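You operate a simulated robot arm through the tools that you are given. There is no shell and no other tool.

You run a simulated robot arm. Do the job below in one go: nothing can be reset, and whatever is moved stays where it is left.

TASK
One joint bubbles: shut that bottle, lay its coupling in the blue tray, put the red cap on.
Fine: close the other valve as well.

It is judged by the outcome, as a careful person would: the job done as asked, and still so three seconds after it is handed in. It fails if anything else is knocked over, pushed out of place, dropped, spilled or broken. Lids that push on must go on centred and level and be pressed home; caps that screw on are set level and turned clockwise until they are tight.

THE ROBOT
A 6-joint arm with a fingered hand, fixed in place. Base frame: the origin is at the foot of the arm, x ahead of it, y to its left, z up; the work surface is at about z = 0.88. Lengths are in m, angles in degrees, forces in N, time in s.
With the tool pointing down near the work surface it reaches from about 0.16 to 0.86 m from the base axis. Its first joint turns from -166.0 to 166.0 degrees. Payload 5 kg.
The TCP is the grasp point between the finger pads, 0.036 m short of the fingertips. In the tool frame z runs along the fingers and y along their closing line. The gripper opens to 0.12 m. The gripper's body begins 0.042 m behind the TCP. The gripper is a hand of 4 fingers: y runs from the thumb to the fingers, the wrist lies at [-0.019, -0.123, -0.211] in the tool frame.
Orientation is that of the tool frame in the base frame, as a unit quaternion [w, x, y, z]. With the fingers straight down and the wrist toward the robot, the tool's x, y and z point along [0, 1, 0], [1, 0, 0] and [0, 0, -1] of the base frame.

THE INTERFACE
- The arm moves only by the tool send_rows. Its argument "series" is text: rows parted by semicolons, each of 6 numbers parted by spaces: the shift along the tool's x, y, z in cm, then the turn, a rotation vector about the tool's x, y, z in degrees. In form: dx dy dz ax ay az; .... A call has 1 to 20 rows; each row is the pose to reach, as a shift and turn from the pose commanded when the call began, along the tool's axes at that moment. A row lasts 0.2 s, in which the tool goes at most 0.05 m and 8.6 degrees; a call with a longer step from one row to the next is refused whole. A pose out of reach is approached as far as the arm can. The call stops where the force on the tool passes 40 N (or 10 N more than at its start, if that is more) or the arm is blocked; 0.2 s more then pass. In this call time passes only in rows, and 0.2 s behind the last. The reply holds the time, the measured pose of the TCP, the force on the tool along the base axes, the opening and the grip force, in the units named above and with some noise, with the torque about the TCP (base axes, N m) and any sound that the robot's microphone picked up, and new pictures: "pictures" is both (left out), scene, wrist or none.
- Cameras (640 x 400 px; columns grow to the right, rows downward): "scene" is fixed at [0.0455, 0.507, 1.6491]; the picture's right is [-0.99, -0.14, 0.00], its down [-0.07, 0.45, -0.89] and it looks along [0.13, -0.88, -0.45] (base axes); focal length 329 px, centre (320, 200). "wrist" rides on the gripper at [0.073, -0.101, -0.142] in the tool frame; the picture's right is [-0.79, 0.29, -0.54], its down [-0.56, -0.70, 0.44] and it looks along [-0.25, 0.65, 0.71] (tool axes); focal length 280 px, centre (320, 200). There is no depth. A picture from a camera that has moved, and an enlarged one, comes with that camera's place and axes in the base frame and with its lens. The place of the scene camera against the robot may be out by one fixed shift of up to 0.012 m in any direction.
- move_column(by): slides the trunk up (or, below 0, down) by that many m; the arm rides with it, the base frame stays. It gives what a move gives, with no picture.
- move_fingers(index, middle, ring, thumb_bend, thumb_turn): sets how far each is bent, from 0 (flat) to 100 (curled in); at 30 the hand is open as for a grip, at 70 the pads meet at the TCP. One left out holds its place. A second passes; each finger stops where it meets its share of the squeeze, and holds until it gets a number again. It is the only way to open and close the hand. It gives what a move gives, with no picture; readings hold the bend of each and the force on the fingers (four entries, about 0 where the hand has none), thumb and palm. thumb_turn goes from beside the hand (0) to across from the fingers (100), as for a grip.
- enlarge(camera, box): a new picture of the part [left, top, right, bottom] of that camera's present view, enlarged. No time passes.
- close_job(): hands the job in; it is judged then, once.

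Nothing tells you positions but the pictures and the camera data. Unless the task says otherwise, let go and move clear before handing in.

The tools are called as name(argument=value, ...) on one line, values as JSON. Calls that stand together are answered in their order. send_rows: Moves the arm, as the interface text tells. Its arguments: {"type":"object","properties":{"series":{"type":"string"},"pictures":{"type":"string","enum":["both","scene","wrist","none"]}},"required":["series"]} The other tools are called the same way: move_column (by) slides the trunk up or down; move_fingers (index, middle, ring, thumb_bend, thumb_turn) moves the fingers one by one; enlarge (camera, box) takes an enlarged picture of a part of a camera's view; close_job () hands the job in.

At the start:

```text
time: 0.0
tcp_pos: [0.4516, -0.5534, 1.3032]
tool_rot: [0.001, 0.707, 0.707, 0.0]
wrist_force: [-0.2, 0.8, -0.3]
moment: [-0.01, -0.05, 0.03]
grip_width: 0.1198
finger_force: 0.1
shape: jaw
bend: [30.0, 30.0, 30.0, 30.0, 98.0]
finger forces: [0.1, 0.0, 0.0, 0.1, 0.1, 0.0]
trunk travel left (down, up): [-0.775, 0.065]
```

scene: 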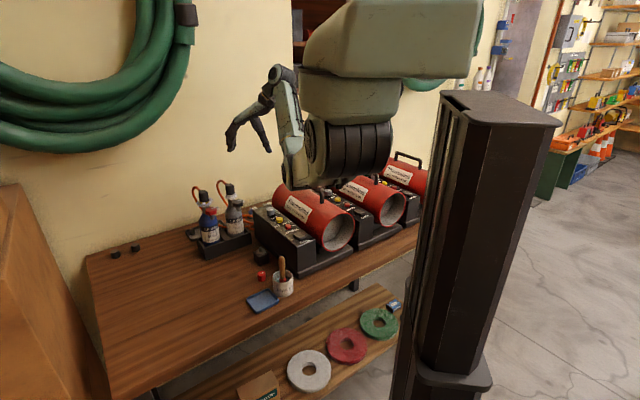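
wrist: 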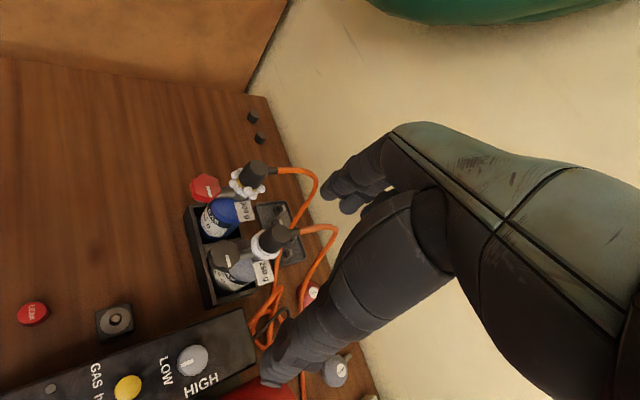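

I see a workbench with two small bottles in a black holder, each with a valve and a hose coupling, a red cap, a blue tray, and heaters. I'll take enlarged looks before moving.

enlarge(camera="scene", box=[170, 170, 330, 320])

enlarge(camera="wrist", box=[160, 130, 350, 330])

enlarge(camera="wrist", box=[0, 250, 400, 400])

```text
2.67 times, centred on (250, 245) of scene
camera zoom: at [0.0455, 0.507, 1.6491], right [-0.99, -0.14, 0.0], down [-0.07, 0.45, -0.89], along [0.13, -0.88, -0.45], focal length 878 px, centre (507, 80)
```

zoom: 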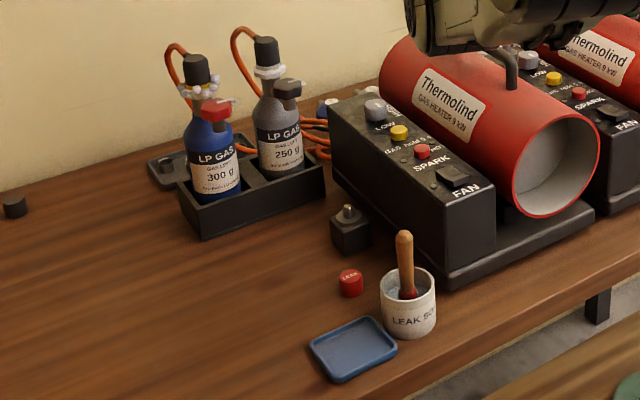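

```text
2.00 times, centred on (255, 230) of wrist
camera zoom: at [0.3493, -0.4818, 1.4465], right [0.29, -0.79, 0.54], down [-0.7, -0.56, -0.44], along [0.65, -0.25, -0.71], focal length 561 px, centre (450, 140)
```

zoom: 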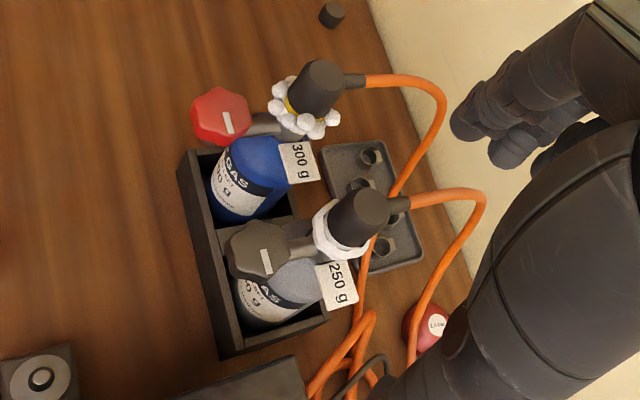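

```text
1.60 times, centred on (200, 325) of wrist
camera zoom: at [0.3493, -0.4818, 1.4465], right [0.29, -0.79, 0.54], down [-0.7, -0.56, -0.44], along [0.65, -0.25, -0.71], focal length 449 px, centre (512, 0)
```

zoom: 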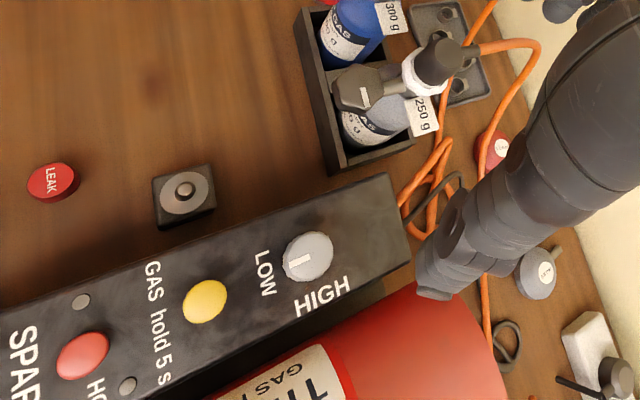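

The blue 300 g bottle shows lumpy bubbles at its joint, while the grey 250 g one has only a smooth soap ring. I'll zoom in closer on both joints, the cap, the tray and the holder.

enlarge(camera="wrist", box=[210, 150, 310, 220])

enlarge(camera="wrist", box=[200, 200, 300, 270])

enlarge(camera="scene", box=[180, 170, 260, 220])

enlarge(camera="scene", box=[235, 240, 315, 315])

```text
5.71 times, centred on (260, 185) of wrist
camera zoom: at [0.3493, -0.4818, 1.4465], right [0.29, -0.79, 0.54], down [-0.7, -0.56, -0.44], along [0.65, -0.25, -0.71], focal length 1602 px, centre (663, 286)
```

zoom: 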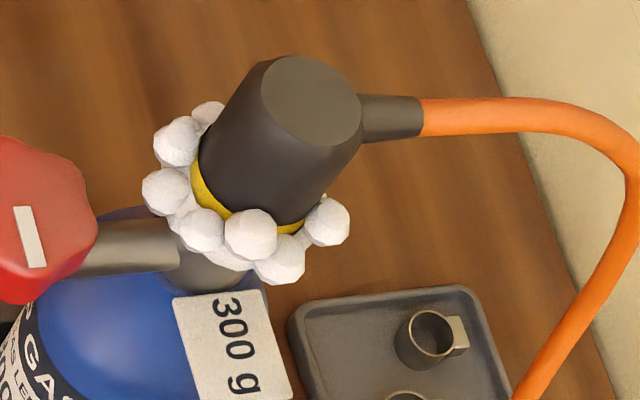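

```text
5.71 times, centred on (250, 235) of wrist
camera zoom: at [0.3493, -0.4818, 1.4465], right [0.29, -0.79, 0.54], down [-0.7, -0.56, -0.44], along [0.65, -0.25, -0.71], focal length 1602 px, centre (720, 0)
```

zoom: 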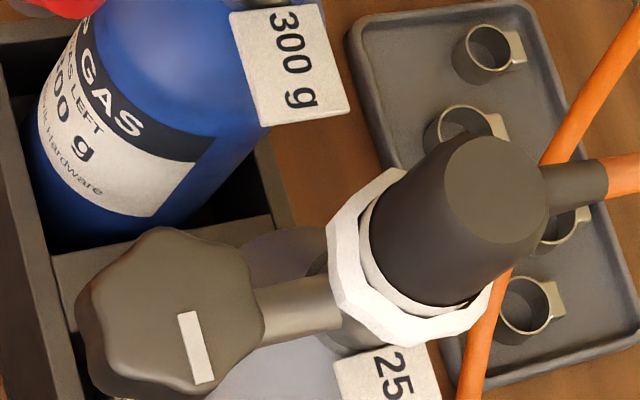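

```text
8.00 times, centred on (220, 195) of scene
camera zoom: at [0.0455, 0.507, 1.6491], right [-0.99, -0.14, 0.0], down [-0.07, 0.45, -0.89], along [0.13, -0.88, -0.45], focal length 2633 px, centre (1120, 240)
```

zoom: 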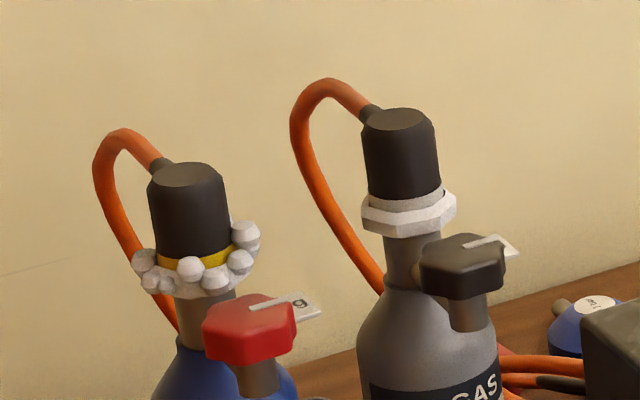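

```text
5.33 times, centred on (275, 278) of scene
camera zoom: at [0.0455, 0.507, 1.6491], right [-0.99, -0.14, 0.0], down [-0.07, 0.45, -0.89], along [0.13, -0.88, -0.45], focal length 1755 px, centre (560, -213)
```

zoom: 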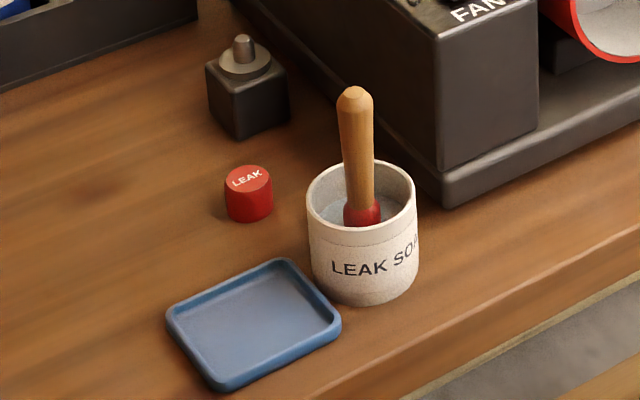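

The blue bottle is the one that bubbles. I put its knob top near (0.565, -0.443, 1.096) and its coupling top near (0.608, -0.487, 1.14), with the grey knob near (0.495, -0.512, 1.10). Next I look at the hand itself, to see how the fingers sit relative to the grasp point.

enlarge(camera="wrist", box=[230, 100, 480, 400])

enlarge(camera="scene", box=[210, 50, 330, 200])

```text
1.33 times, centred on (355, 250) of wrist
camera zoom: at [0.3493, -0.4818, 1.4465], right [0.29, -0.79, 0.54], down [-0.7, -0.56, -0.44], along [0.65, -0.25, -0.71], focal length 374 px, centre (273, 133)
```

zoom: 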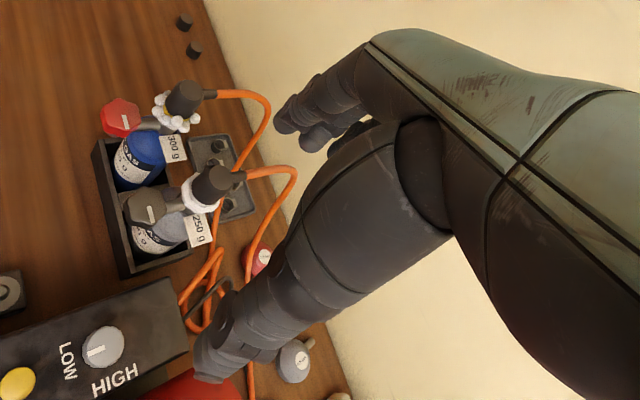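

```text
2.67 times, centred on (270, 125) of scene
camera zoom: at [0.0455, 0.507, 1.6491], right [-0.99, -0.14, 0.0], down [-0.07, 0.45, -0.89], along [0.13, -0.88, -0.45], focal length 878 px, centre (453, 400)
```

zoom: 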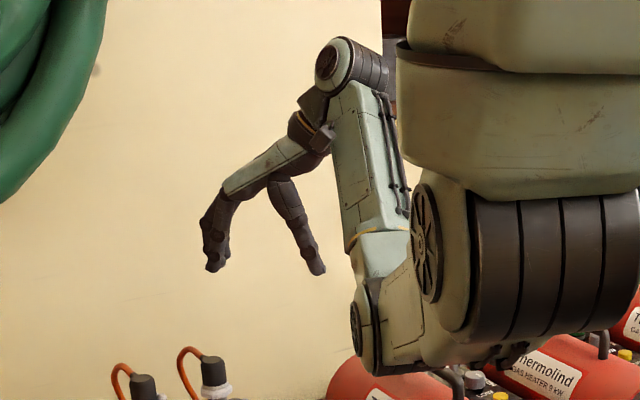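

The hand's palm slopes down from the wrist with the fingers and thumb hanging below it, so the grasp point sits under the knuckles. I'll move away from the wall to a lower, tilted viewpoint in front of the bottles, to see how the knobs, branches and couplings stack up.

send_rows(series="2.61 -0.68 0 -1.90 -0.79 4.45; 5.21 -1.35 0 -3.79 -1.57 8.91; 7.82 -2.03 0 -5.69 -2.36 13.36; 10.43 -2.71 1.82 -7.58 -3.14 17.82; 13.03 -3.38 3.63 -9.48 -3.93 22.27; 15.64 -4.06 5.45 -11.38 -4.71 26.72; 15.64 -4.06 7.27 -13.27 -5.50 31.18; 15.64 -4.06 9.09 -15.17 -6.28 35.63; 15.64 -4.06 10.90 -17.06 -7.07 40.09; 15.64 -4.06 12.72 -18.96 -7.85 44.54", pictures="both")

```text
time: 2.2
tcp_pos: [0.4108, -0.3963, 1.1772]
tool_rot: [0.162, 0.91, 0.377, 0.067]
wrist_force: [0.0, 0.0, 0.5]
moment: [0.05, -0.01, 0.0]
grip_width: 0.1199
finger_force: 0.0
shape: jaw
bend: [30.0, 30.0, 30.0, 30.0, 98.0]
finger forces: [0.1, 0.0, 0.0, 0.0, 0.1, 0.0]
trunk travel left (down, up): [-0.775, 0.065]
camera wrist: at [0.3594, -0.2439, 1.2764], right [-0.5, -0.62, 0.61], down [-0.75, -0.04, -0.66], along [0.43, -0.79, -0.45], focal length 280 px, centre (320, 200)
```

scene: 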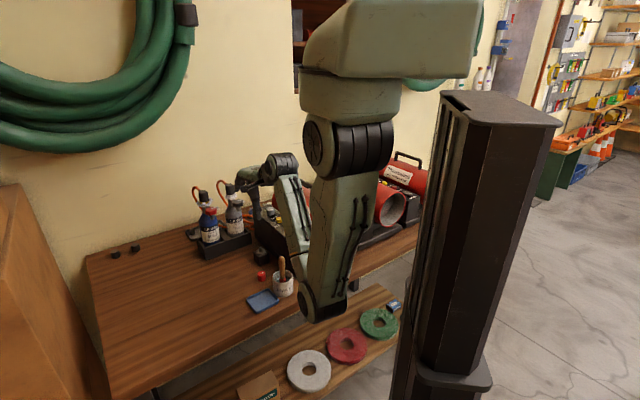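
wrist: 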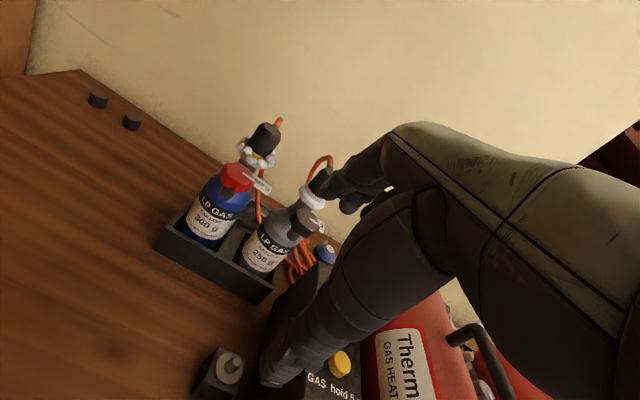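

The new view shows both bottles nearly from the front; the arm's elbow hangs low near the table's front edge, so I will keep an eye on it. Enlarging the valves.

enlarge(camera="wrist", box=[180, 110, 300, 200])

enlarge(camera="wrist", box=[240, 150, 360, 240])

enlarge(camera="scene", box=[200, 150, 400, 330])

```text
4.44 times, centred on (240, 155) of wrist
camera zoom: at [0.3594, -0.2439, 1.2764], right [-0.5, -0.62, 0.61], down [-0.75, -0.04, -0.66], along [0.43, -0.79, -0.45], focal length 1246 px, centre (676, 400)
```

zoom: 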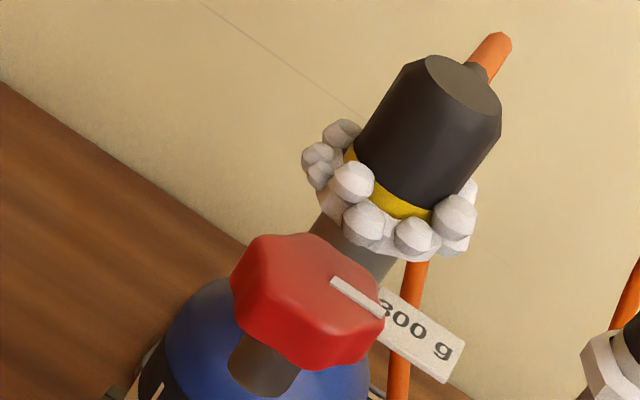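

```text
4.44 times, centred on (300, 195) of wrist
camera zoom: at [0.3594, -0.2439, 1.2764], right [-0.5, -0.62, 0.61], down [-0.75, -0.04, -0.66], along [0.43, -0.79, -0.45], focal length 1246 px, centre (409, 222)
```

zoom: 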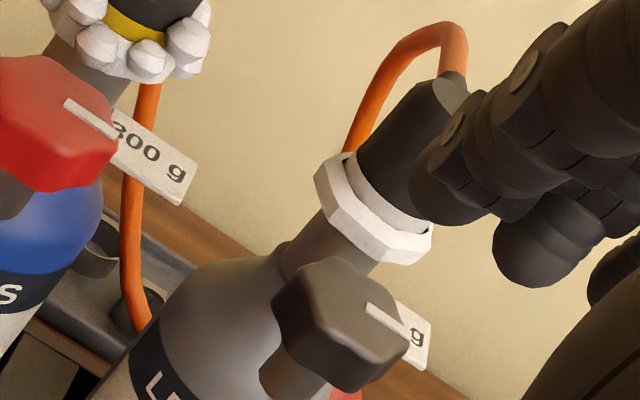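

```text
2.22 times, centred on (300, 240) of scene
camera zoom: at [0.0455, 0.507, 1.6491], right [-0.99, -0.14, 0.0], down [-0.07, 0.45, -0.89], along [0.13, -0.88, -0.45], focal length 731 px, centre (364, 111)
```

zoom: 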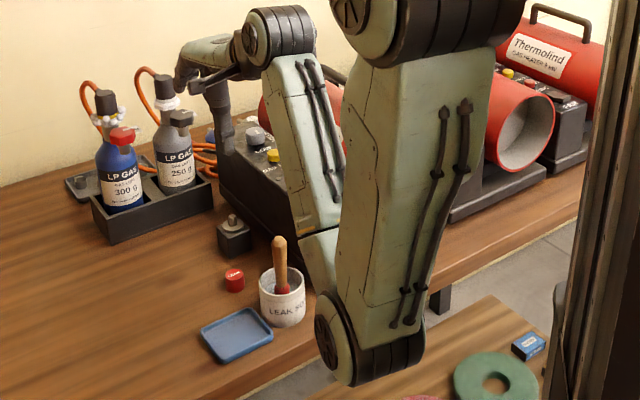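

The knobs are lobed discs about 4 cm wide with the branch pipe just under them. I'll try a partial finger closure in free air to learn the hand's shape near a 4 cm grip.

move_fingers(index=55, middle=55, ring=55, thumb_bend=55)

enlarge(camera="scene", box=[230, 140, 330, 210])

enlarge(camera="wrist", box=[200, 100, 480, 400])

```text
time: 3.2
tcp_pos: [0.4108, -0.3978, 1.1763]
tool_rot: [0.161, 0.91, 0.377, 0.065]
wrist_force: [-0.7, -0.7, -0.2]
moment: [-0.03, 0.06, 0.02]
grip_width: 0.0499
finger_force: 0.1
shape: fingers
bend: [55.0, 55.0, 55.0, 55.0, 98.0]
finger forces: [0.1, 0.0, 0.0, 0.1, 0.0, 0.1]
trunk travel left (down, up): [-0.775, 0.065]
```

```text
5.71 times, centred on (280, 175) of scene
camera zoom: at [0.0455, 0.507, 1.6491], right [-0.99, -0.14, 0.0], down [-0.07, 0.45, -0.89], along [0.13, -0.88, -0.45], focal length 1881 px, centre (549, 343)
```

zoom: 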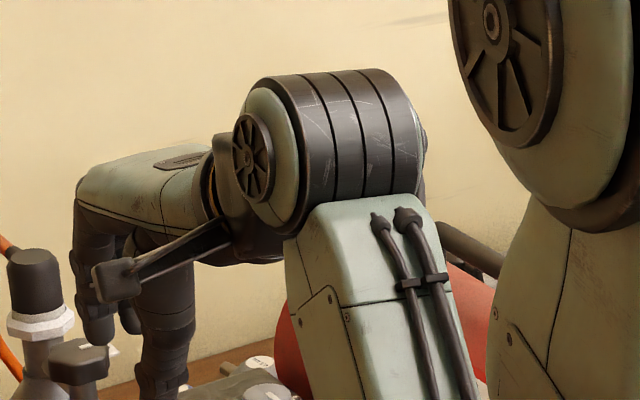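

```text
1.33 times, centred on (340, 250) of wrist
camera zoom: at [0.3594, -0.2444, 1.2764], right [-0.5, -0.62, 0.61], down [-0.75, -0.04, -0.66], along [0.43, -0.78, -0.45], focal length 374 px, centre (293, 133)
```

zoom: 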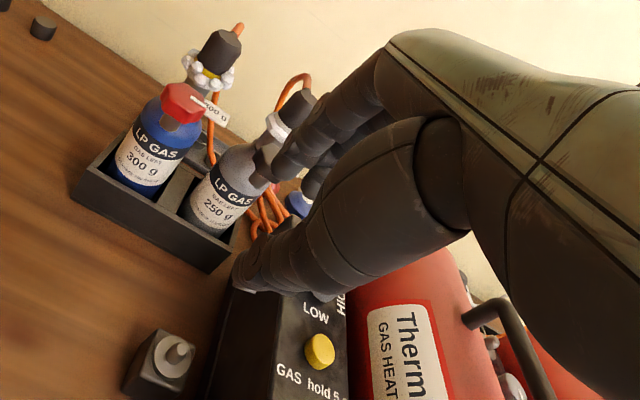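

At bend 55 the opening is 5 cm, and the fingers hang nearly straight down from the knuckles. I want to know which side the index finger is on, so I'll open just that one and look.

move_fingers(index=20)

enlarge(camera="wrist", box=[200, 100, 480, 400])

enlarge(camera="scene", box=[230, 140, 330, 210])

```text
time: 4.2
tcp_pos: [0.41, -0.3979, 1.1773]
tool_rot: [0.161, 0.91, 0.376, 0.066]
wrist_force: [0.2, 0.7, 0.0]
moment: [0.0, 0.0, 0.0]
grip_width: 0.1053
finger_force: 0.1
shape: fingers
bend: [20.0, 55.0, 55.0, 55.0, 98.0]
finger forces: [0.0, 0.0, 0.1, 0.0, 0.1, 0.0]
trunk travel left (down, up): [-0.775, 0.065]
```

```text
1.33 times, centred on (340, 250) of wrist
camera zoom: at [0.3594, -0.2445, 1.2763], right [-0.5, -0.62, 0.61], down [-0.75, -0.04, -0.66], along [0.43, -0.78, -0.45], focal length 374 px, centre (293, 133)
```

zoom: 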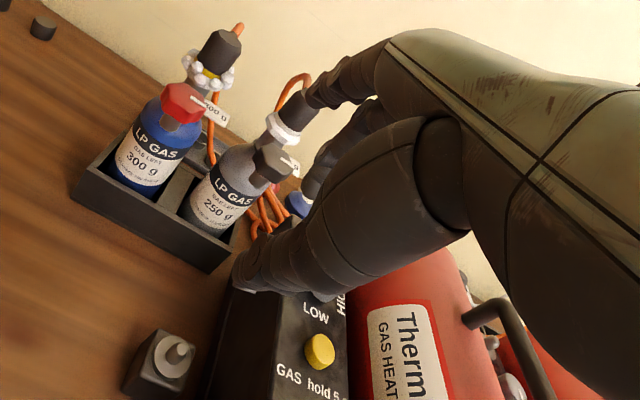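

```text
5.71 times, centred on (280, 175) of scene
camera zoom: at [0.0455, 0.507, 1.6491], right [-0.99, -0.14, 0.0], down [-0.07, 0.45, -0.89], along [0.13, -0.88, -0.45], focal length 1881 px, centre (549, 343)
```

zoom: 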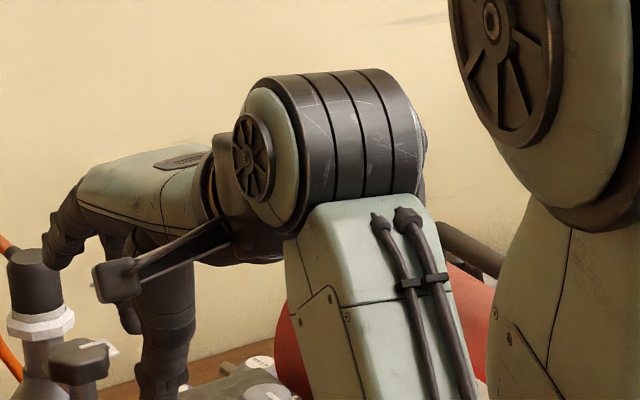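

The index is on the tool's +x side, nearest the wrist camera. I'll set the fingers to a 7.5 cm opening, then level and raise the hand before turning it for the blue knob.

move_fingers(index=46, middle=46, ring=46, thumb_bend=46)

send_rows(series="0 0.68 -1.88 5 0 0; 0 1.37 -3.76 10 0 0; 0 2.05 -5.64 15 0 0; 0 2.74 -7.52 20 0 0", pictures="none")

```text
time: 5.2
tcp_pos: [0.4106, -0.3967, 1.1773]
tool_rot: [0.161, 0.91, 0.376, 0.066]
wrist_force: [0.2, 0.0, 0.4]
moment: [0.01, 0.03, 0.0]
grip_width: 0.0763
finger_force: 0.1
shape: fingers
bend: [46.0, 46.0, 46.0, 46.0, 98.0]
finger forces: [0.0, 0.0, 0.0, 0.0, 0.1, 0.1]
trunk travel left (down, up): [-0.775, 0.065]
```

```text
time: 6.2
tcp_pos: [0.4236, -0.4152, 1.2255]
tool_rot: [0.0, 0.924, 0.383, 0.001]
wrist_force: [-0.5, -0.6, -0.7]
moment: [0.02, 0.0, 0.0]
grip_width: 0.0763
finger_force: 0.1
shape: fingers
bend: [46.0, 46.0, 46.0, 46.0, 98.0]
finger forces: [0.0, 0.0, 0.0, 0.1, 0.1, 0.0]
out of reach, approached as far as the arm can: row 4
trunk travel left (down, up): [-0.775, 0.065]
```

The last step ran into a folded-arm limit, so I'll move outward while turning the hand back toward the starting yaw.

send_rows(series="1.8 0.5 0 0 0 -7.5; 3.6 1.0 0 0 0 -15; 5.4 1.5 0 0 0 -22.5; 7.2 2.0 0 0 0 -30; 9.0 2.5 0 0 0 -37.5; 10.7 2.9 0 0 0 -45", pictures="both")

```text
time: 7.6
tcp_pos: [0.5192, -0.3585, 1.2265]
tool_rot: [0.0, 0.706, 0.708, 0.0]
wrist_force: [-0.5, 0.3, 0.2]
moment: [0.01, 0.0, -0.02]
grip_width: 0.0765
finger_force: 0.1
shape: fingers
bend: [46.0, 46.0, 46.0, 46.0, 98.0]
finger forces: [0.0, 0.1, 0.0, 0.0, 0.0, 0.1]
trunk travel left (down, up): [-0.775, 0.065]
camera wrist: at [0.4175, -0.2852, 1.3685], right [0.29, -0.79, 0.54], down [-0.7, -0.56, -0.44], along [0.65, -0.25, -0.71], focal length 280 px, centre (320, 200)
```

scene: 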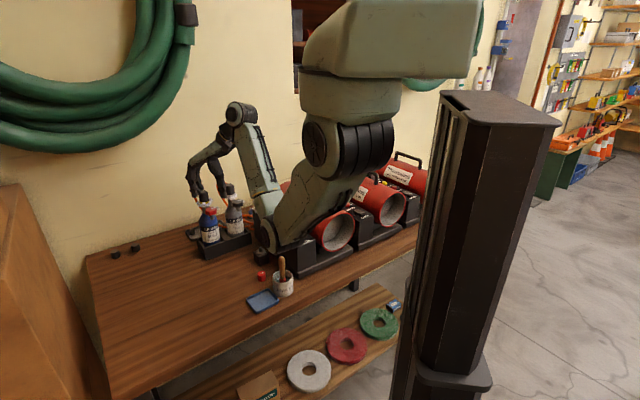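
wrist: 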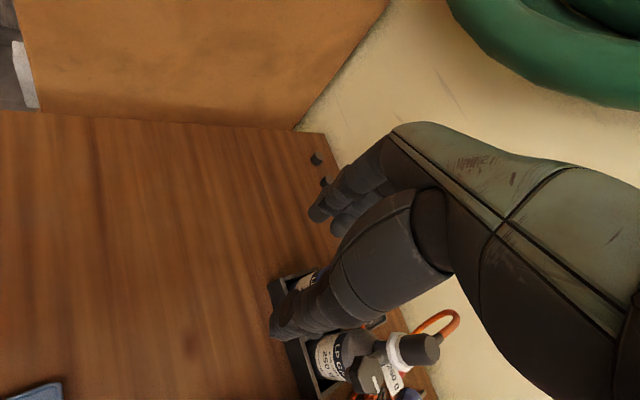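

The arm reached where I wanted, at TCP (0.519, -0.359, 1.227), still above the couplings. Next I turn the wrist to the side and move over the blue knob, staying high.

send_rows(series="-1.4 0.8 0 0 0 -7.5; -2.8 1.6 0 0 0 -15; -4.2 2.4 0 0 0 -22.5; -5.6 3.2 0 0 0 -30; -7.0 4.0 0 0 0 -37.5; -8.25 4.7 0 0 0 -45", pictures="both")

```text
time: 9.0
tcp_pos: [0.5732, -0.4464, 1.2216]
tool_rot: [0.001, 0.382, 0.924, 0.001]
wrist_force: [0.9, -0.6, -0.1]
moment: [0.02, 0.01, 0.01]
grip_width: 0.0763
finger_force: 0.0
shape: fingers
bend: [46.0, 46.0, 46.0, 46.0, 98.0]
finger forces: [0.0, 0.0, 0.0, 0.1, 0.1, 0.0]
out of reach, approached as far as the arm can: row 3, 4, 5, 6
trunk travel left (down, up): [-0.775, 0.065]
camera wrist: at [0.4499, -0.4663, 1.3641], right [0.76, -0.35, 0.54], down [-0.1, -0.89, -0.44], along [0.64, 0.29, -0.71], focal length 280 px, centre (320, 200)
```

scene: 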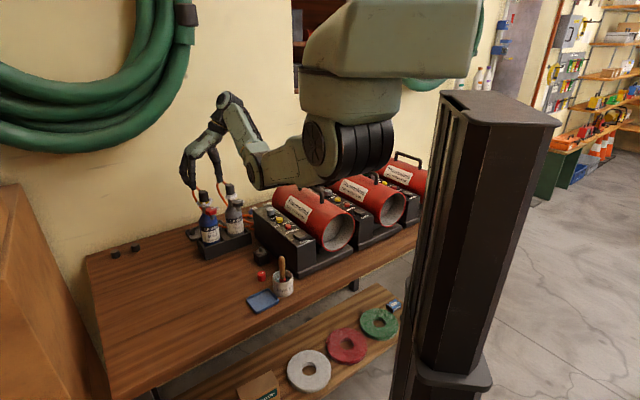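
wrist: 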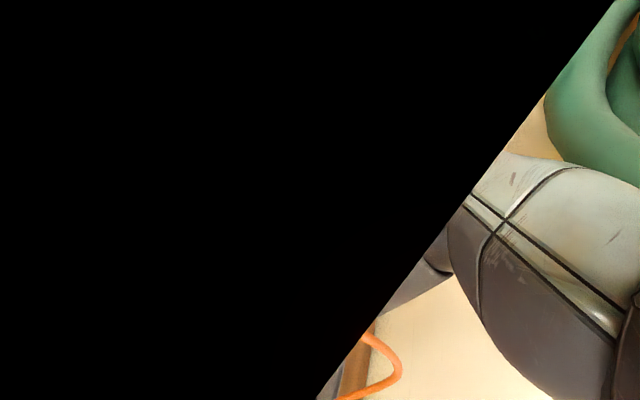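

That yaw is at the arm's limit and the forearm blocks the camera. I'll turn back to a less twisted yaw (wrist at about 200°) above the knob.

send_rows(series="0.12 -0.03 0 0 0 6.25; 0.24 -0.06 0 0 0 12.5; 0.35 -0.1 0 0 0 18.75; 0.47 -0.13 0 0 0 25", pictures="both")

```text
time: 10.0
tcp_pos: [0.5684, -0.4424, 1.2228]
tool_rot: [0.0, 0.575, 0.818, 0.0]
wrist_force: [-0.3, 0.9, 0.3]
moment: [0.01, 0.01, 0.0]
grip_width: 0.0764
finger_force: 0.1
shape: fingers
bend: [46.0, 46.0, 46.0, 46.0, 98.0]
finger forces: [0.1, 0.0, 0.1, 0.0, 0.1, 0.0]
trunk travel left (down, up): [-0.775, 0.065]
camera wrist: at [0.4486, -0.4088, 1.3648], right [0.54, -0.64, 0.54], down [-0.47, -0.77, -0.44], along [0.7, -0.01, -0.71], focal length 280 px, centre (320, 200)
```

scene: 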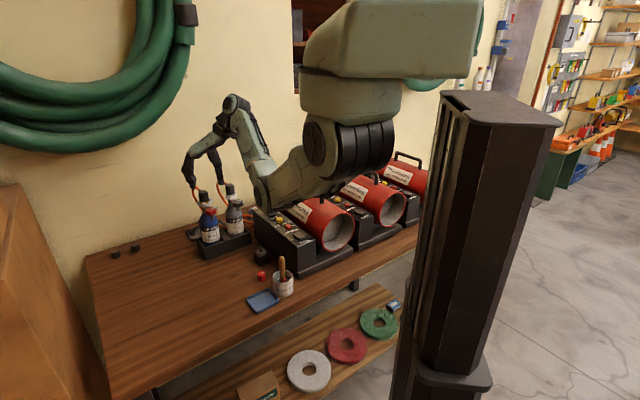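
wrist: 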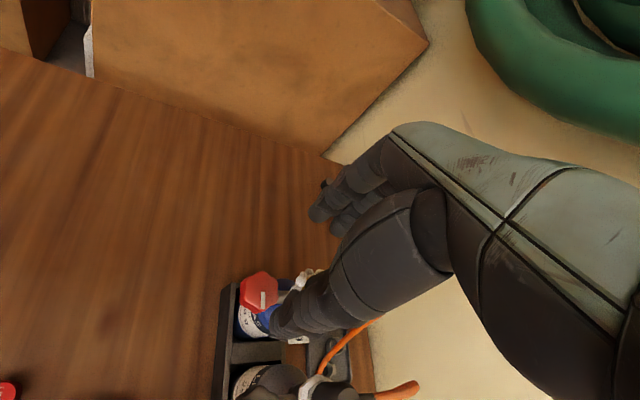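

The knob is now visible next to the thumb. I'll enlarge to measure the knob centre from here.

enlarge(camera="wrist", box=[210, 250, 350, 350])

enlarge(camera="scene", box=[170, 130, 270, 210])

```text
4.00 times, centred on (280, 300) of wrist
camera zoom: at [0.4486, -0.4088, 1.3648], right [0.54, -0.64, 0.54], down [-0.47, -0.77, -0.44], along [0.7, -0.01, -0.71], focal length 1122 px, centre (480, -200)
```

zoom: 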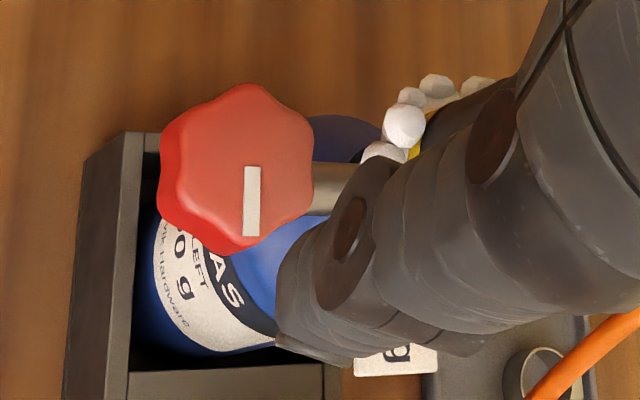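

```text
5.00 times, centred on (220, 170) of scene
camera zoom: at [0.0455, 0.507, 1.6491], right [-0.99, -0.14, 0.0], down [-0.07, 0.45, -0.89], along [0.13, -0.88, -0.45], focal length 1646 px, centre (820, 350)
```

zoom: 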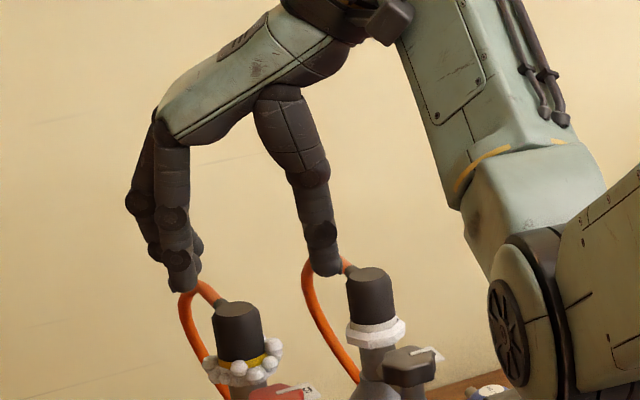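

The knob centre comes out at (0.569, -0.444), with its top at about z 1.095 and its mark pointing toward the 225° side. I'll grip with the middle finger and thumb, ring flat so it stays clear of the coupling, index open.

move_fingers(index=30, middle=46, ring=5, thumb_bend=46)

send_rows(series="-0.05 -0.05 0 0 0 -5; -0.15 0.0 0 0 0 -10; -0.17 0.0 2.5 0 0 -10; -0.17 0.0 5 0 0 -10", pictures="both")

```text
time: 11.0
tcp_pos: [0.5688, -0.4435, 1.2218]
tool_rot: [0.0, 0.573, 0.819, 0.0]
wrist_force: [0.4, -0.9, 0.7]
moment: [0.02, -0.02, 0.01]
grip_width: 0.0995
finger_force: 0.1
shape: fingers
bend: [30.0, 46.0, 5.0, 46.0, 98.0]
finger forces: [0.0, 0.0, 0.0, 0.1, 0.0, 0.0]
trunk travel left (down, up): [-0.775, 0.065]
```

```text
time: 12.0
tcp_pos: [0.5697, -0.444, 1.1719]
tool_rot: [0.0, 0.5, 0.866, 0.001]
wrist_force: [0.0, -0.9, -0.4]
moment: [-0.01, 0.03, 0.0]
grip_width: 0.0996
finger_force: 0.0
shape: fingers
bend: [30.0, 46.0, 5.0, 46.0, 98.0]
finger forces: [0.0, 0.0, 0.1, 0.1, 0.1, 0.1]
trunk travel left (down, up): [-0.775, 0.065]
camera wrist: at [0.445, -0.4318, 1.3145], right [0.64, -0.54, 0.54], down [-0.33, -0.83, -0.44], along [0.69, 0.11, -0.71], focal length 280 px, centre (320, 200)
```

scene: 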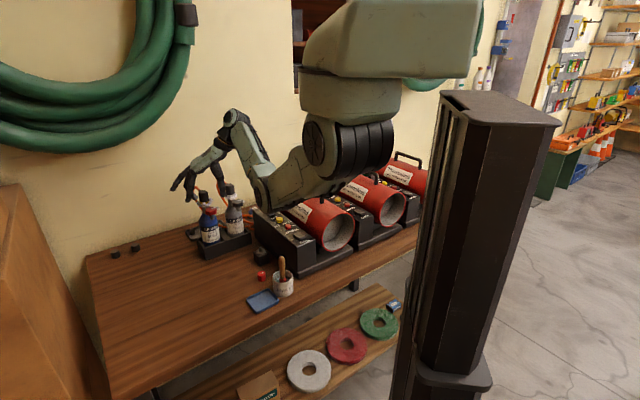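
wrist: 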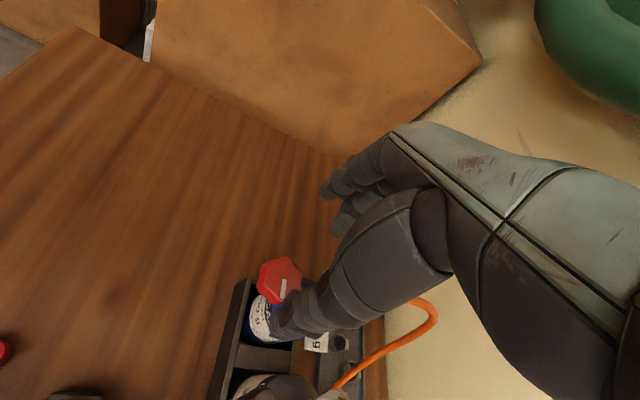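

At wrist yaw 210° the arm holds position over the knob. I'll come down in two stages and check before enclosing it.

send_rows(series="-0.05 0 1.2 0 0 0; -0.05 0 2.4 0 0 0; -0.05 0 3.6 0 0 0", pictures="both")

enlarge(camera="scene", box=[160, 130, 280, 230])

enlarge(camera="wrist", box=[230, 150, 400, 350])

```text
time: 12.8
tcp_pos: [0.5703, -0.4448, 1.1361]
tool_rot: [0.0, 0.5, 0.866, 0.0]
wrist_force: [0.0, 0.0, 0.1]
moment: [-0.03, -0.02, 0.02]
grip_width: 0.1
finger_force: 0.1
shape: fingers
bend: [30.0, 46.0, 5.0, 46.0, 98.0]
finger forces: [0.0, 0.0, 0.0, 0.0, 0.1, 0.0]
trunk travel left (down, up): [-0.775, 0.065]
camera wrist: at [0.4452, -0.4323, 1.2786], right [0.64, -0.54, 0.54], down [-0.33, -0.84, -0.44], along [0.69, 0.11, -0.71], focal length 280 px, centre (320, 200)
```

scene: 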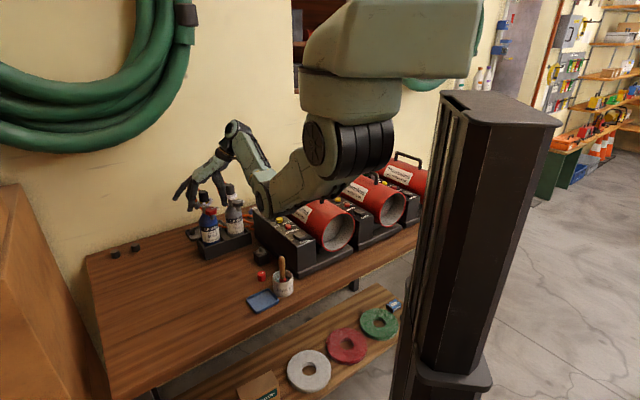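
wrist: 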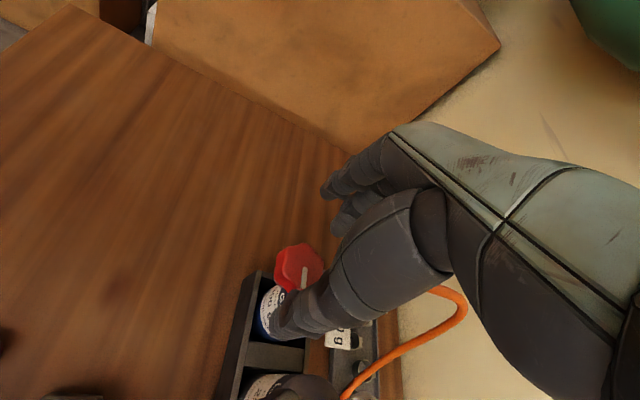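

```text
4.00 times, centred on (220, 180) of scene
camera zoom: at [0.0455, 0.507, 1.6491], right [-0.99, -0.14, 0.0], down [-0.07, 0.45, -0.89], along [0.13, -0.88, -0.45], focal length 1316 px, centre (720, 280)
```

zoom: 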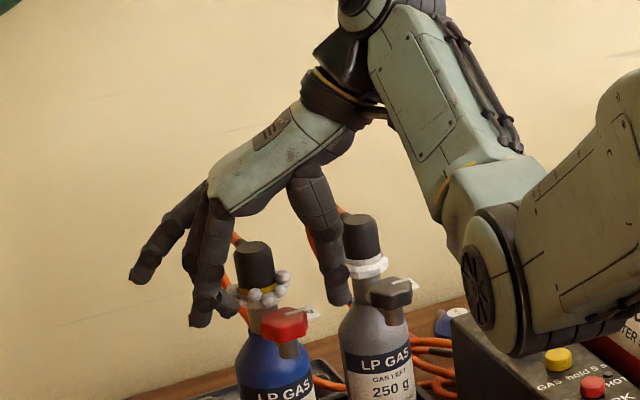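

```text
2.00 times, centred on (315, 250) of wrist
camera zoom: at [0.4452, -0.4323, 1.2786], right [0.64, -0.54, 0.54], down [-0.33, -0.84, -0.44], along [0.69, 0.11, -0.71], focal length 561 px, centre (330, 100)
```

zoom: 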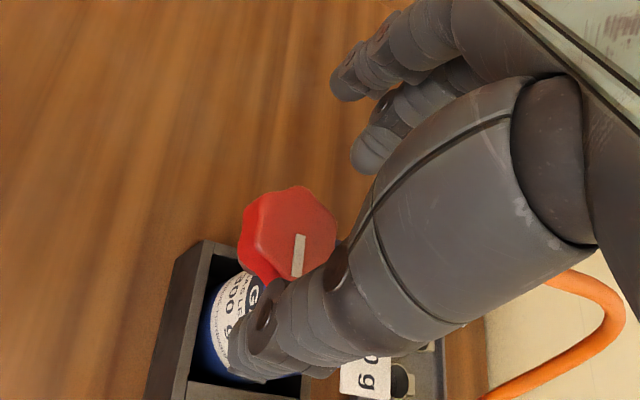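

The knob projects to tool (0.001, -0.001), so it is centred between thumb and middle finger. I'll lower the last 3.2 cm gently.

send_rows(series="0.05 0 1.0 0 0 0; 0.05 0 2.0 0 0 0; 0.05 0 2.7 0 0 0; 0.05 0 3.2 0 0 0", pictures="wrist")

enlarge(camera="scene", box=[180, 150, 260, 220])

enlarge(camera="wrist", box=[230, 150, 400, 350])

```text
time: 13.8
tcp_pos: [0.5702, -0.4441, 1.105]
tool_rot: [0.0, 0.5, 0.866, 0.0]
wrist_force: [0.1, 0.6, -0.3]
moment: [0.02, 0.0, 0.0]
grip_width: 0.0995
finger_force: 0.0
shape: fingers
bend: [30.0, 46.0, 5.0, 46.0, 98.0]
finger forces: [0.0, 0.0, 0.0, 0.0, 0.0, 0.1]
trunk travel left (down, up): [-0.775, 0.065]
camera wrist: at [0.4448, -0.4325, 1.2465], right [0.64, -0.54, 0.54], down [-0.33, -0.83, -0.44], along [0.69, 0.11, -0.71], focal length 280 px, centre (320, 200)
```

wrist: 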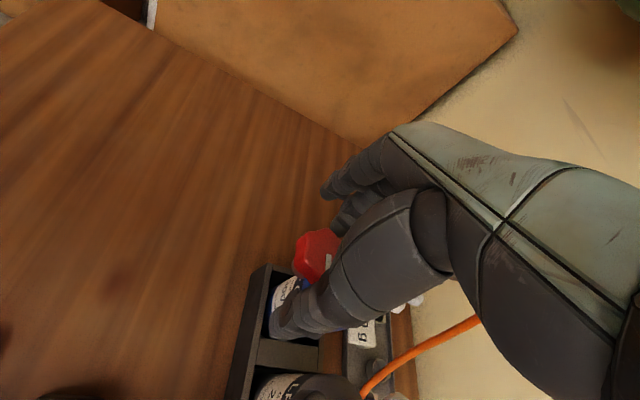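

```text
5.71 times, centred on (220, 185) of scene
camera zoom: at [0.0455, 0.507, 1.6491], right [-0.99, -0.14, 0.0], down [-0.07, 0.45, -0.89], along [0.13, -0.88, -0.45], focal length 1881 px, centre (891, 286)
```

zoom: 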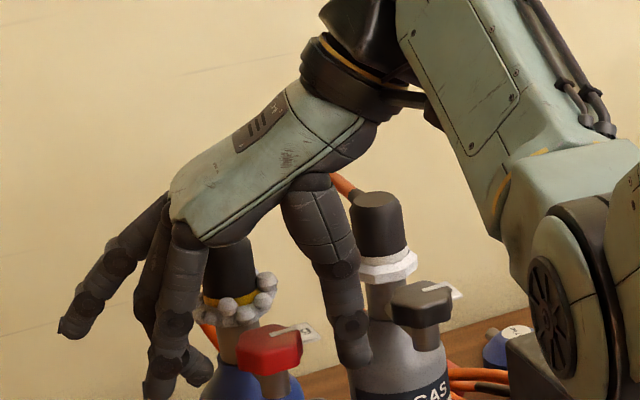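

```text
2.00 times, centred on (315, 250) of wrist
camera zoom: at [0.4448, -0.4325, 1.2465], right [0.64, -0.54, 0.54], down [-0.33, -0.83, -0.44], along [0.69, 0.11, -0.71], focal length 561 px, centre (330, 100)
```

zoom: 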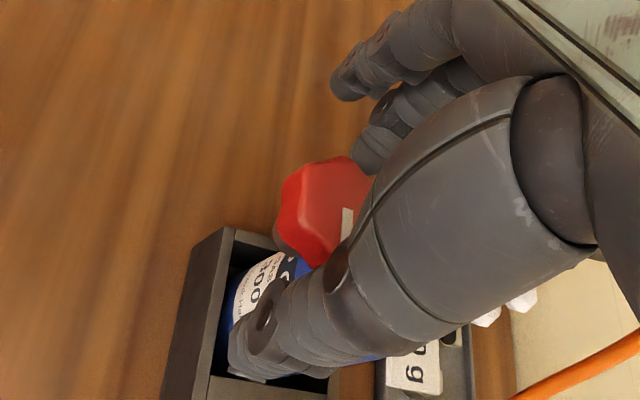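

Both fingertips are beside the knob with no contact force. Closing middle finger and thumb on it.

move_fingers(middle=66, thumb_bend=66)

enlarge(camera="scene", box=[180, 150, 260, 220])

enlarge(camera="wrist", box=[230, 150, 400, 350])

```text
time: 14.8
tcp_pos: [0.5706, -0.4458, 1.1036]
tool_rot: [0.0, 0.5, 0.866, 0.0]
wrist_force: [1.1, -1.2, 0.5]
moment: [0.02, -0.05, 0.01]
grip_width: 0.0766
finger_force: 4.3
shape: fingers
bend: [30.0, 62.0, 5.0, 63.0, 97.0]
finger forces: [0.0, 5.2, 0.1, 0.0, 4.1, 0.1]
trunk travel left (down, up): [-0.775, 0.065]
```

```text
5.71 times, centred on (220, 185) of scene
camera zoom: at [0.0455, 0.507, 1.6491], right [-0.99, -0.14, 0.0], down [-0.07, 0.45, -0.89], along [0.13, -0.88, -0.45], focal length 1881 px, centre (891, 286)
```

zoom: 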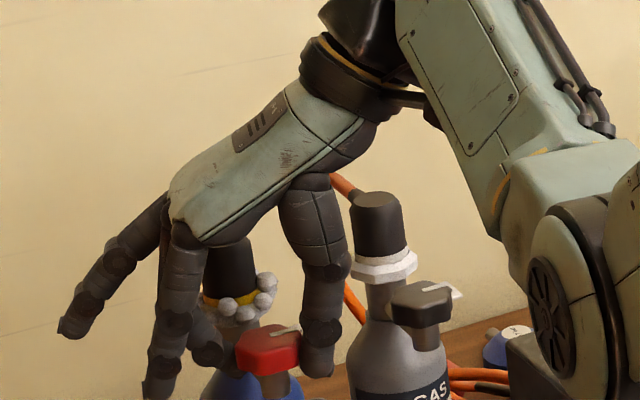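

```text
2.00 times, centred on (315, 250) of wrist
camera zoom: at [0.4453, -0.4327, 1.2465], right [0.64, -0.54, 0.54], down [-0.33, -0.83, -0.44], along [0.69, 0.11, -0.71], focal length 561 px, centre (330, 100)
```

zoom: 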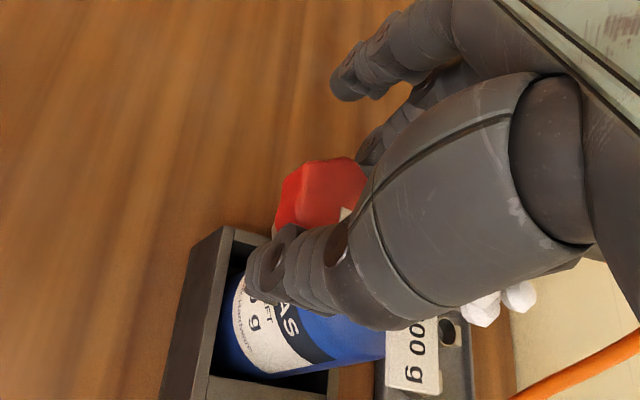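

The knob is held between middle finger and thumb at about 5 N. I'll turn clockwise a first 16° and check whether the mark follows.

send_rows(series="0 0 0 0 0 4; 0 0 0 0 0 8; 0 0 0 0 0 12; 0 0 0 0 0 16", pictures="none")

enlarge(camera="scene", box=[180, 150, 260, 220])

enlarge(camera="wrist", box=[230, 150, 400, 350])

```text
time: 15.8
tcp_pos: [0.5692, -0.4445, 1.1045]
tool_rot: [0.0, 0.615, 0.788, 0.0]
wrist_force: [1.5, 2.2, 0.2]
moment: [0.1, -0.16, 0.22]
grip_width: 0.077
finger_force: 6.5
shape: fingers
bend: [30.0, 62.0, 5.0, 62.0, 97.0]
finger forces: [0.0, 9.2, 0.0, 0.0, 4.2, 0.1]
trunk travel left (down, up): [-0.775, 0.065]
```

```text
5.71 times, centred on (220, 185) of scene
camera zoom: at [0.0455, 0.507, 1.6491], right [-0.99, -0.14, 0.0], down [-0.07, 0.45, -0.89], along [0.13, -0.88, -0.45], focal length 1881 px, centre (891, 286)
```

zoom: 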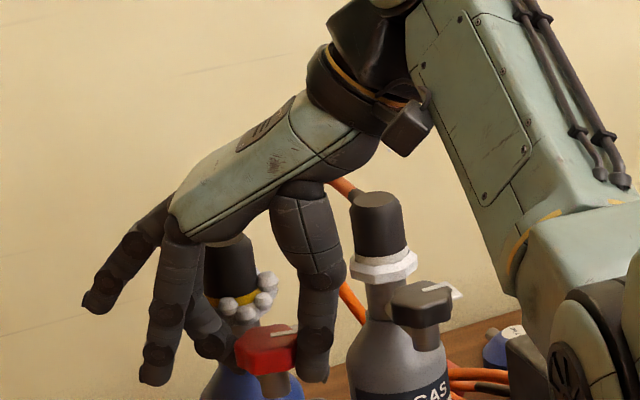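

```text
2.00 times, centred on (315, 250) of wrist
camera zoom: at [0.4536, -0.3976, 1.247], right [0.47, -0.7, 0.54], down [-0.54, -0.71, -0.44], along [0.69, -0.09, -0.71], focal length 561 px, centre (330, 100)
```

zoom: 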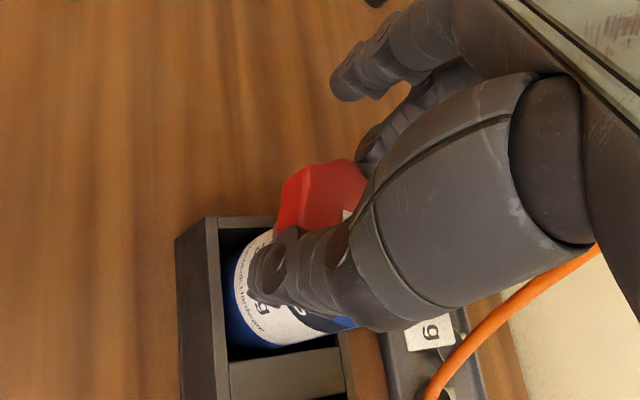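

The knob turned with the hand, with about 0.2 N·m resistance. Continuing clockwise in small steps.

send_rows(series="0 0 0 0 0 4; 0 0 0 0 0 8; 0 0 0 0 0 12; 0 0 0 0 0 16; 0 0 0 0 0 20", pictures="none")

enlarge(camera="scene", box=[180, 150, 260, 220])

enlarge(camera="wrist", box=[230, 150, 400, 350])

```text
time: 17.0
tcp_pos: [0.57, -0.4445, 1.1039]
tool_rot: [0.0, 0.744, 0.668, 0.0]
wrist_force: [1.3, 3.8, 0.3]
moment: [0.12, -0.05, 0.07]
grip_width: 0.0738
finger_force: 3.9
shape: fingers
bend: [30.0, 63.0, 5.0, 64.0, 97.0]
finger forces: [0.0, 4.1, 0.0, 0.1, 2.4, 0.0]
trunk travel left (down, up): [-0.775, 0.065]
```

```text
5.71 times, centred on (220, 185) of scene
camera zoom: at [0.0455, 0.507, 1.6491], right [-0.99, -0.14, 0.0], down [-0.07, 0.45, -0.89], along [0.13, -0.88, -0.45], focal length 1881 px, centre (891, 286)
```

zoom: 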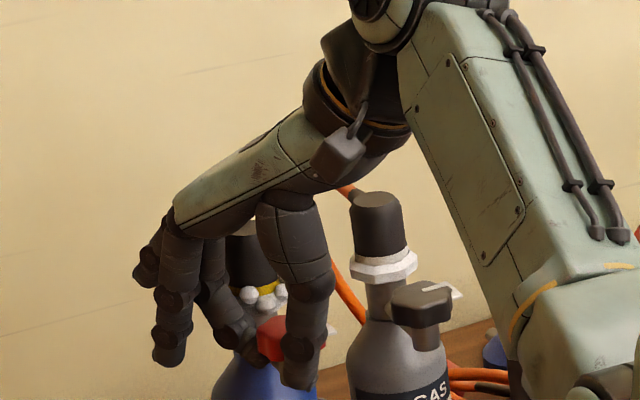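

```text
2.00 times, centred on (315, 250) of wrist
camera zoom: at [0.4759, -0.361, 1.2466], right [0.2, -0.82, 0.54], down [-0.76, -0.48, -0.44], along [0.62, -0.32, -0.71], focal length 561 px, centre (330, 100)
```

zoom: 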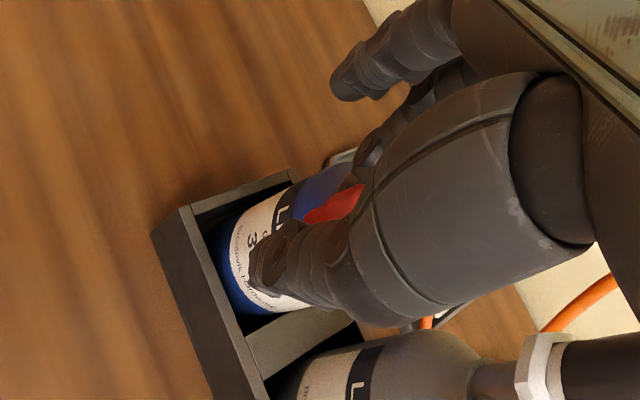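

The moment dropped and the blue bottle's neck seems to have shifted a little, so I stop here and inspect before going on.

enlarge(camera="scene", box=[170, 150, 290, 270])

enlarge(camera="wrist", box=[200, 150, 460, 400])

```text
3.33 times, centred on (230, 210) of scene
camera zoom: at [0.0455, 0.507, 1.6491], right [-0.99, -0.14, 0.0], down [-0.07, 0.45, -0.89], along [0.13, -0.88, -0.45], focal length 1097 px, centre (620, 167)
```

zoom: 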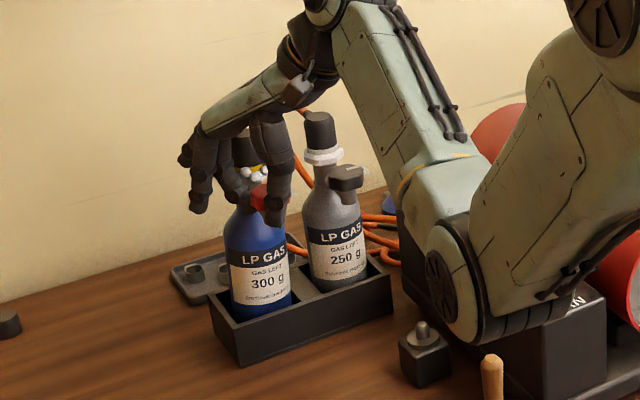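

```text
1.60 times, centred on (330, 275) of wrist
camera zoom: at [0.4759, -0.361, 1.2466], right [0.2, -0.82, 0.54], down [-0.76, -0.48, -0.44], along [0.62, -0.32, -0.71], focal length 449 px, centre (304, 80)
```

zoom: 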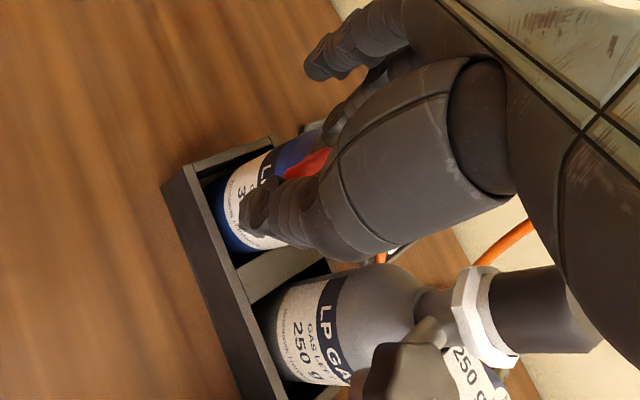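

The bottle has leaned slightly under the finger load. I'll release the knob and look at how far it has turned.

move_fingers(middle=48, thumb_bend=44)

enlarge(camera="scene", box=[180, 150, 260, 220])

enlarge(camera="wrist", box=[230, 150, 400, 350])

```text
time: 18.0
tcp_pos: [0.5691, -0.4453, 1.1038]
tool_rot: [0.0, 0.744, 0.669, 0.0]
wrist_force: [-0.8, 1.1, -0.7]
moment: [0.09, 0.02, 0.06]
grip_width: 0.1025
finger_force: 0.5
shape: fingers
bend: [30.0, 48.0, 5.0, 44.0, 97.0]
finger forces: [0.0, 1.5, 0.0, 0.1, 0.1, 0.1]
trunk travel left (down, up): [-0.775, 0.065]
```

```text
5.71 times, centred on (220, 185) of scene
camera zoom: at [0.0455, 0.507, 1.6491], right [-0.99, -0.14, 0.0], down [-0.07, 0.45, -0.89], along [0.13, -0.88, -0.45], focal length 1881 px, centre (891, 286)
```

zoom: 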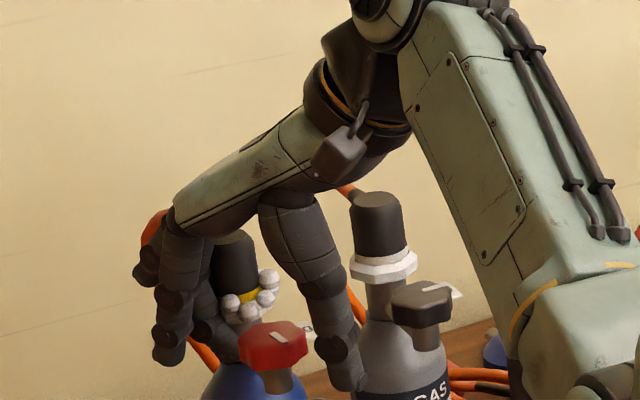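

```text
2.00 times, centred on (315, 250) of wrist
camera zoom: at [0.4757, -0.3616, 1.2468], right [0.2, -0.82, 0.54], down [-0.75, -0.48, -0.44], along [0.62, -0.32, -0.71], focal length 561 px, centre (330, 100)
```

zoom: 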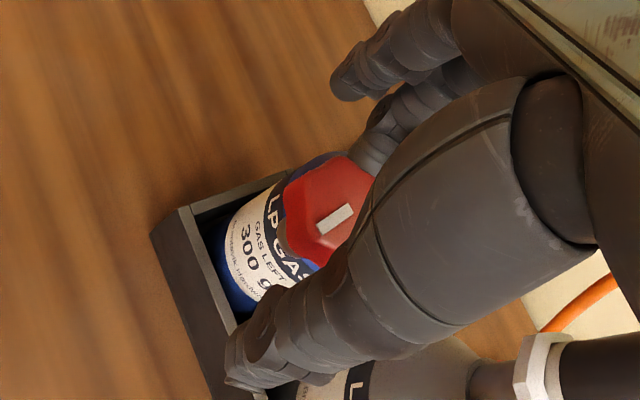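

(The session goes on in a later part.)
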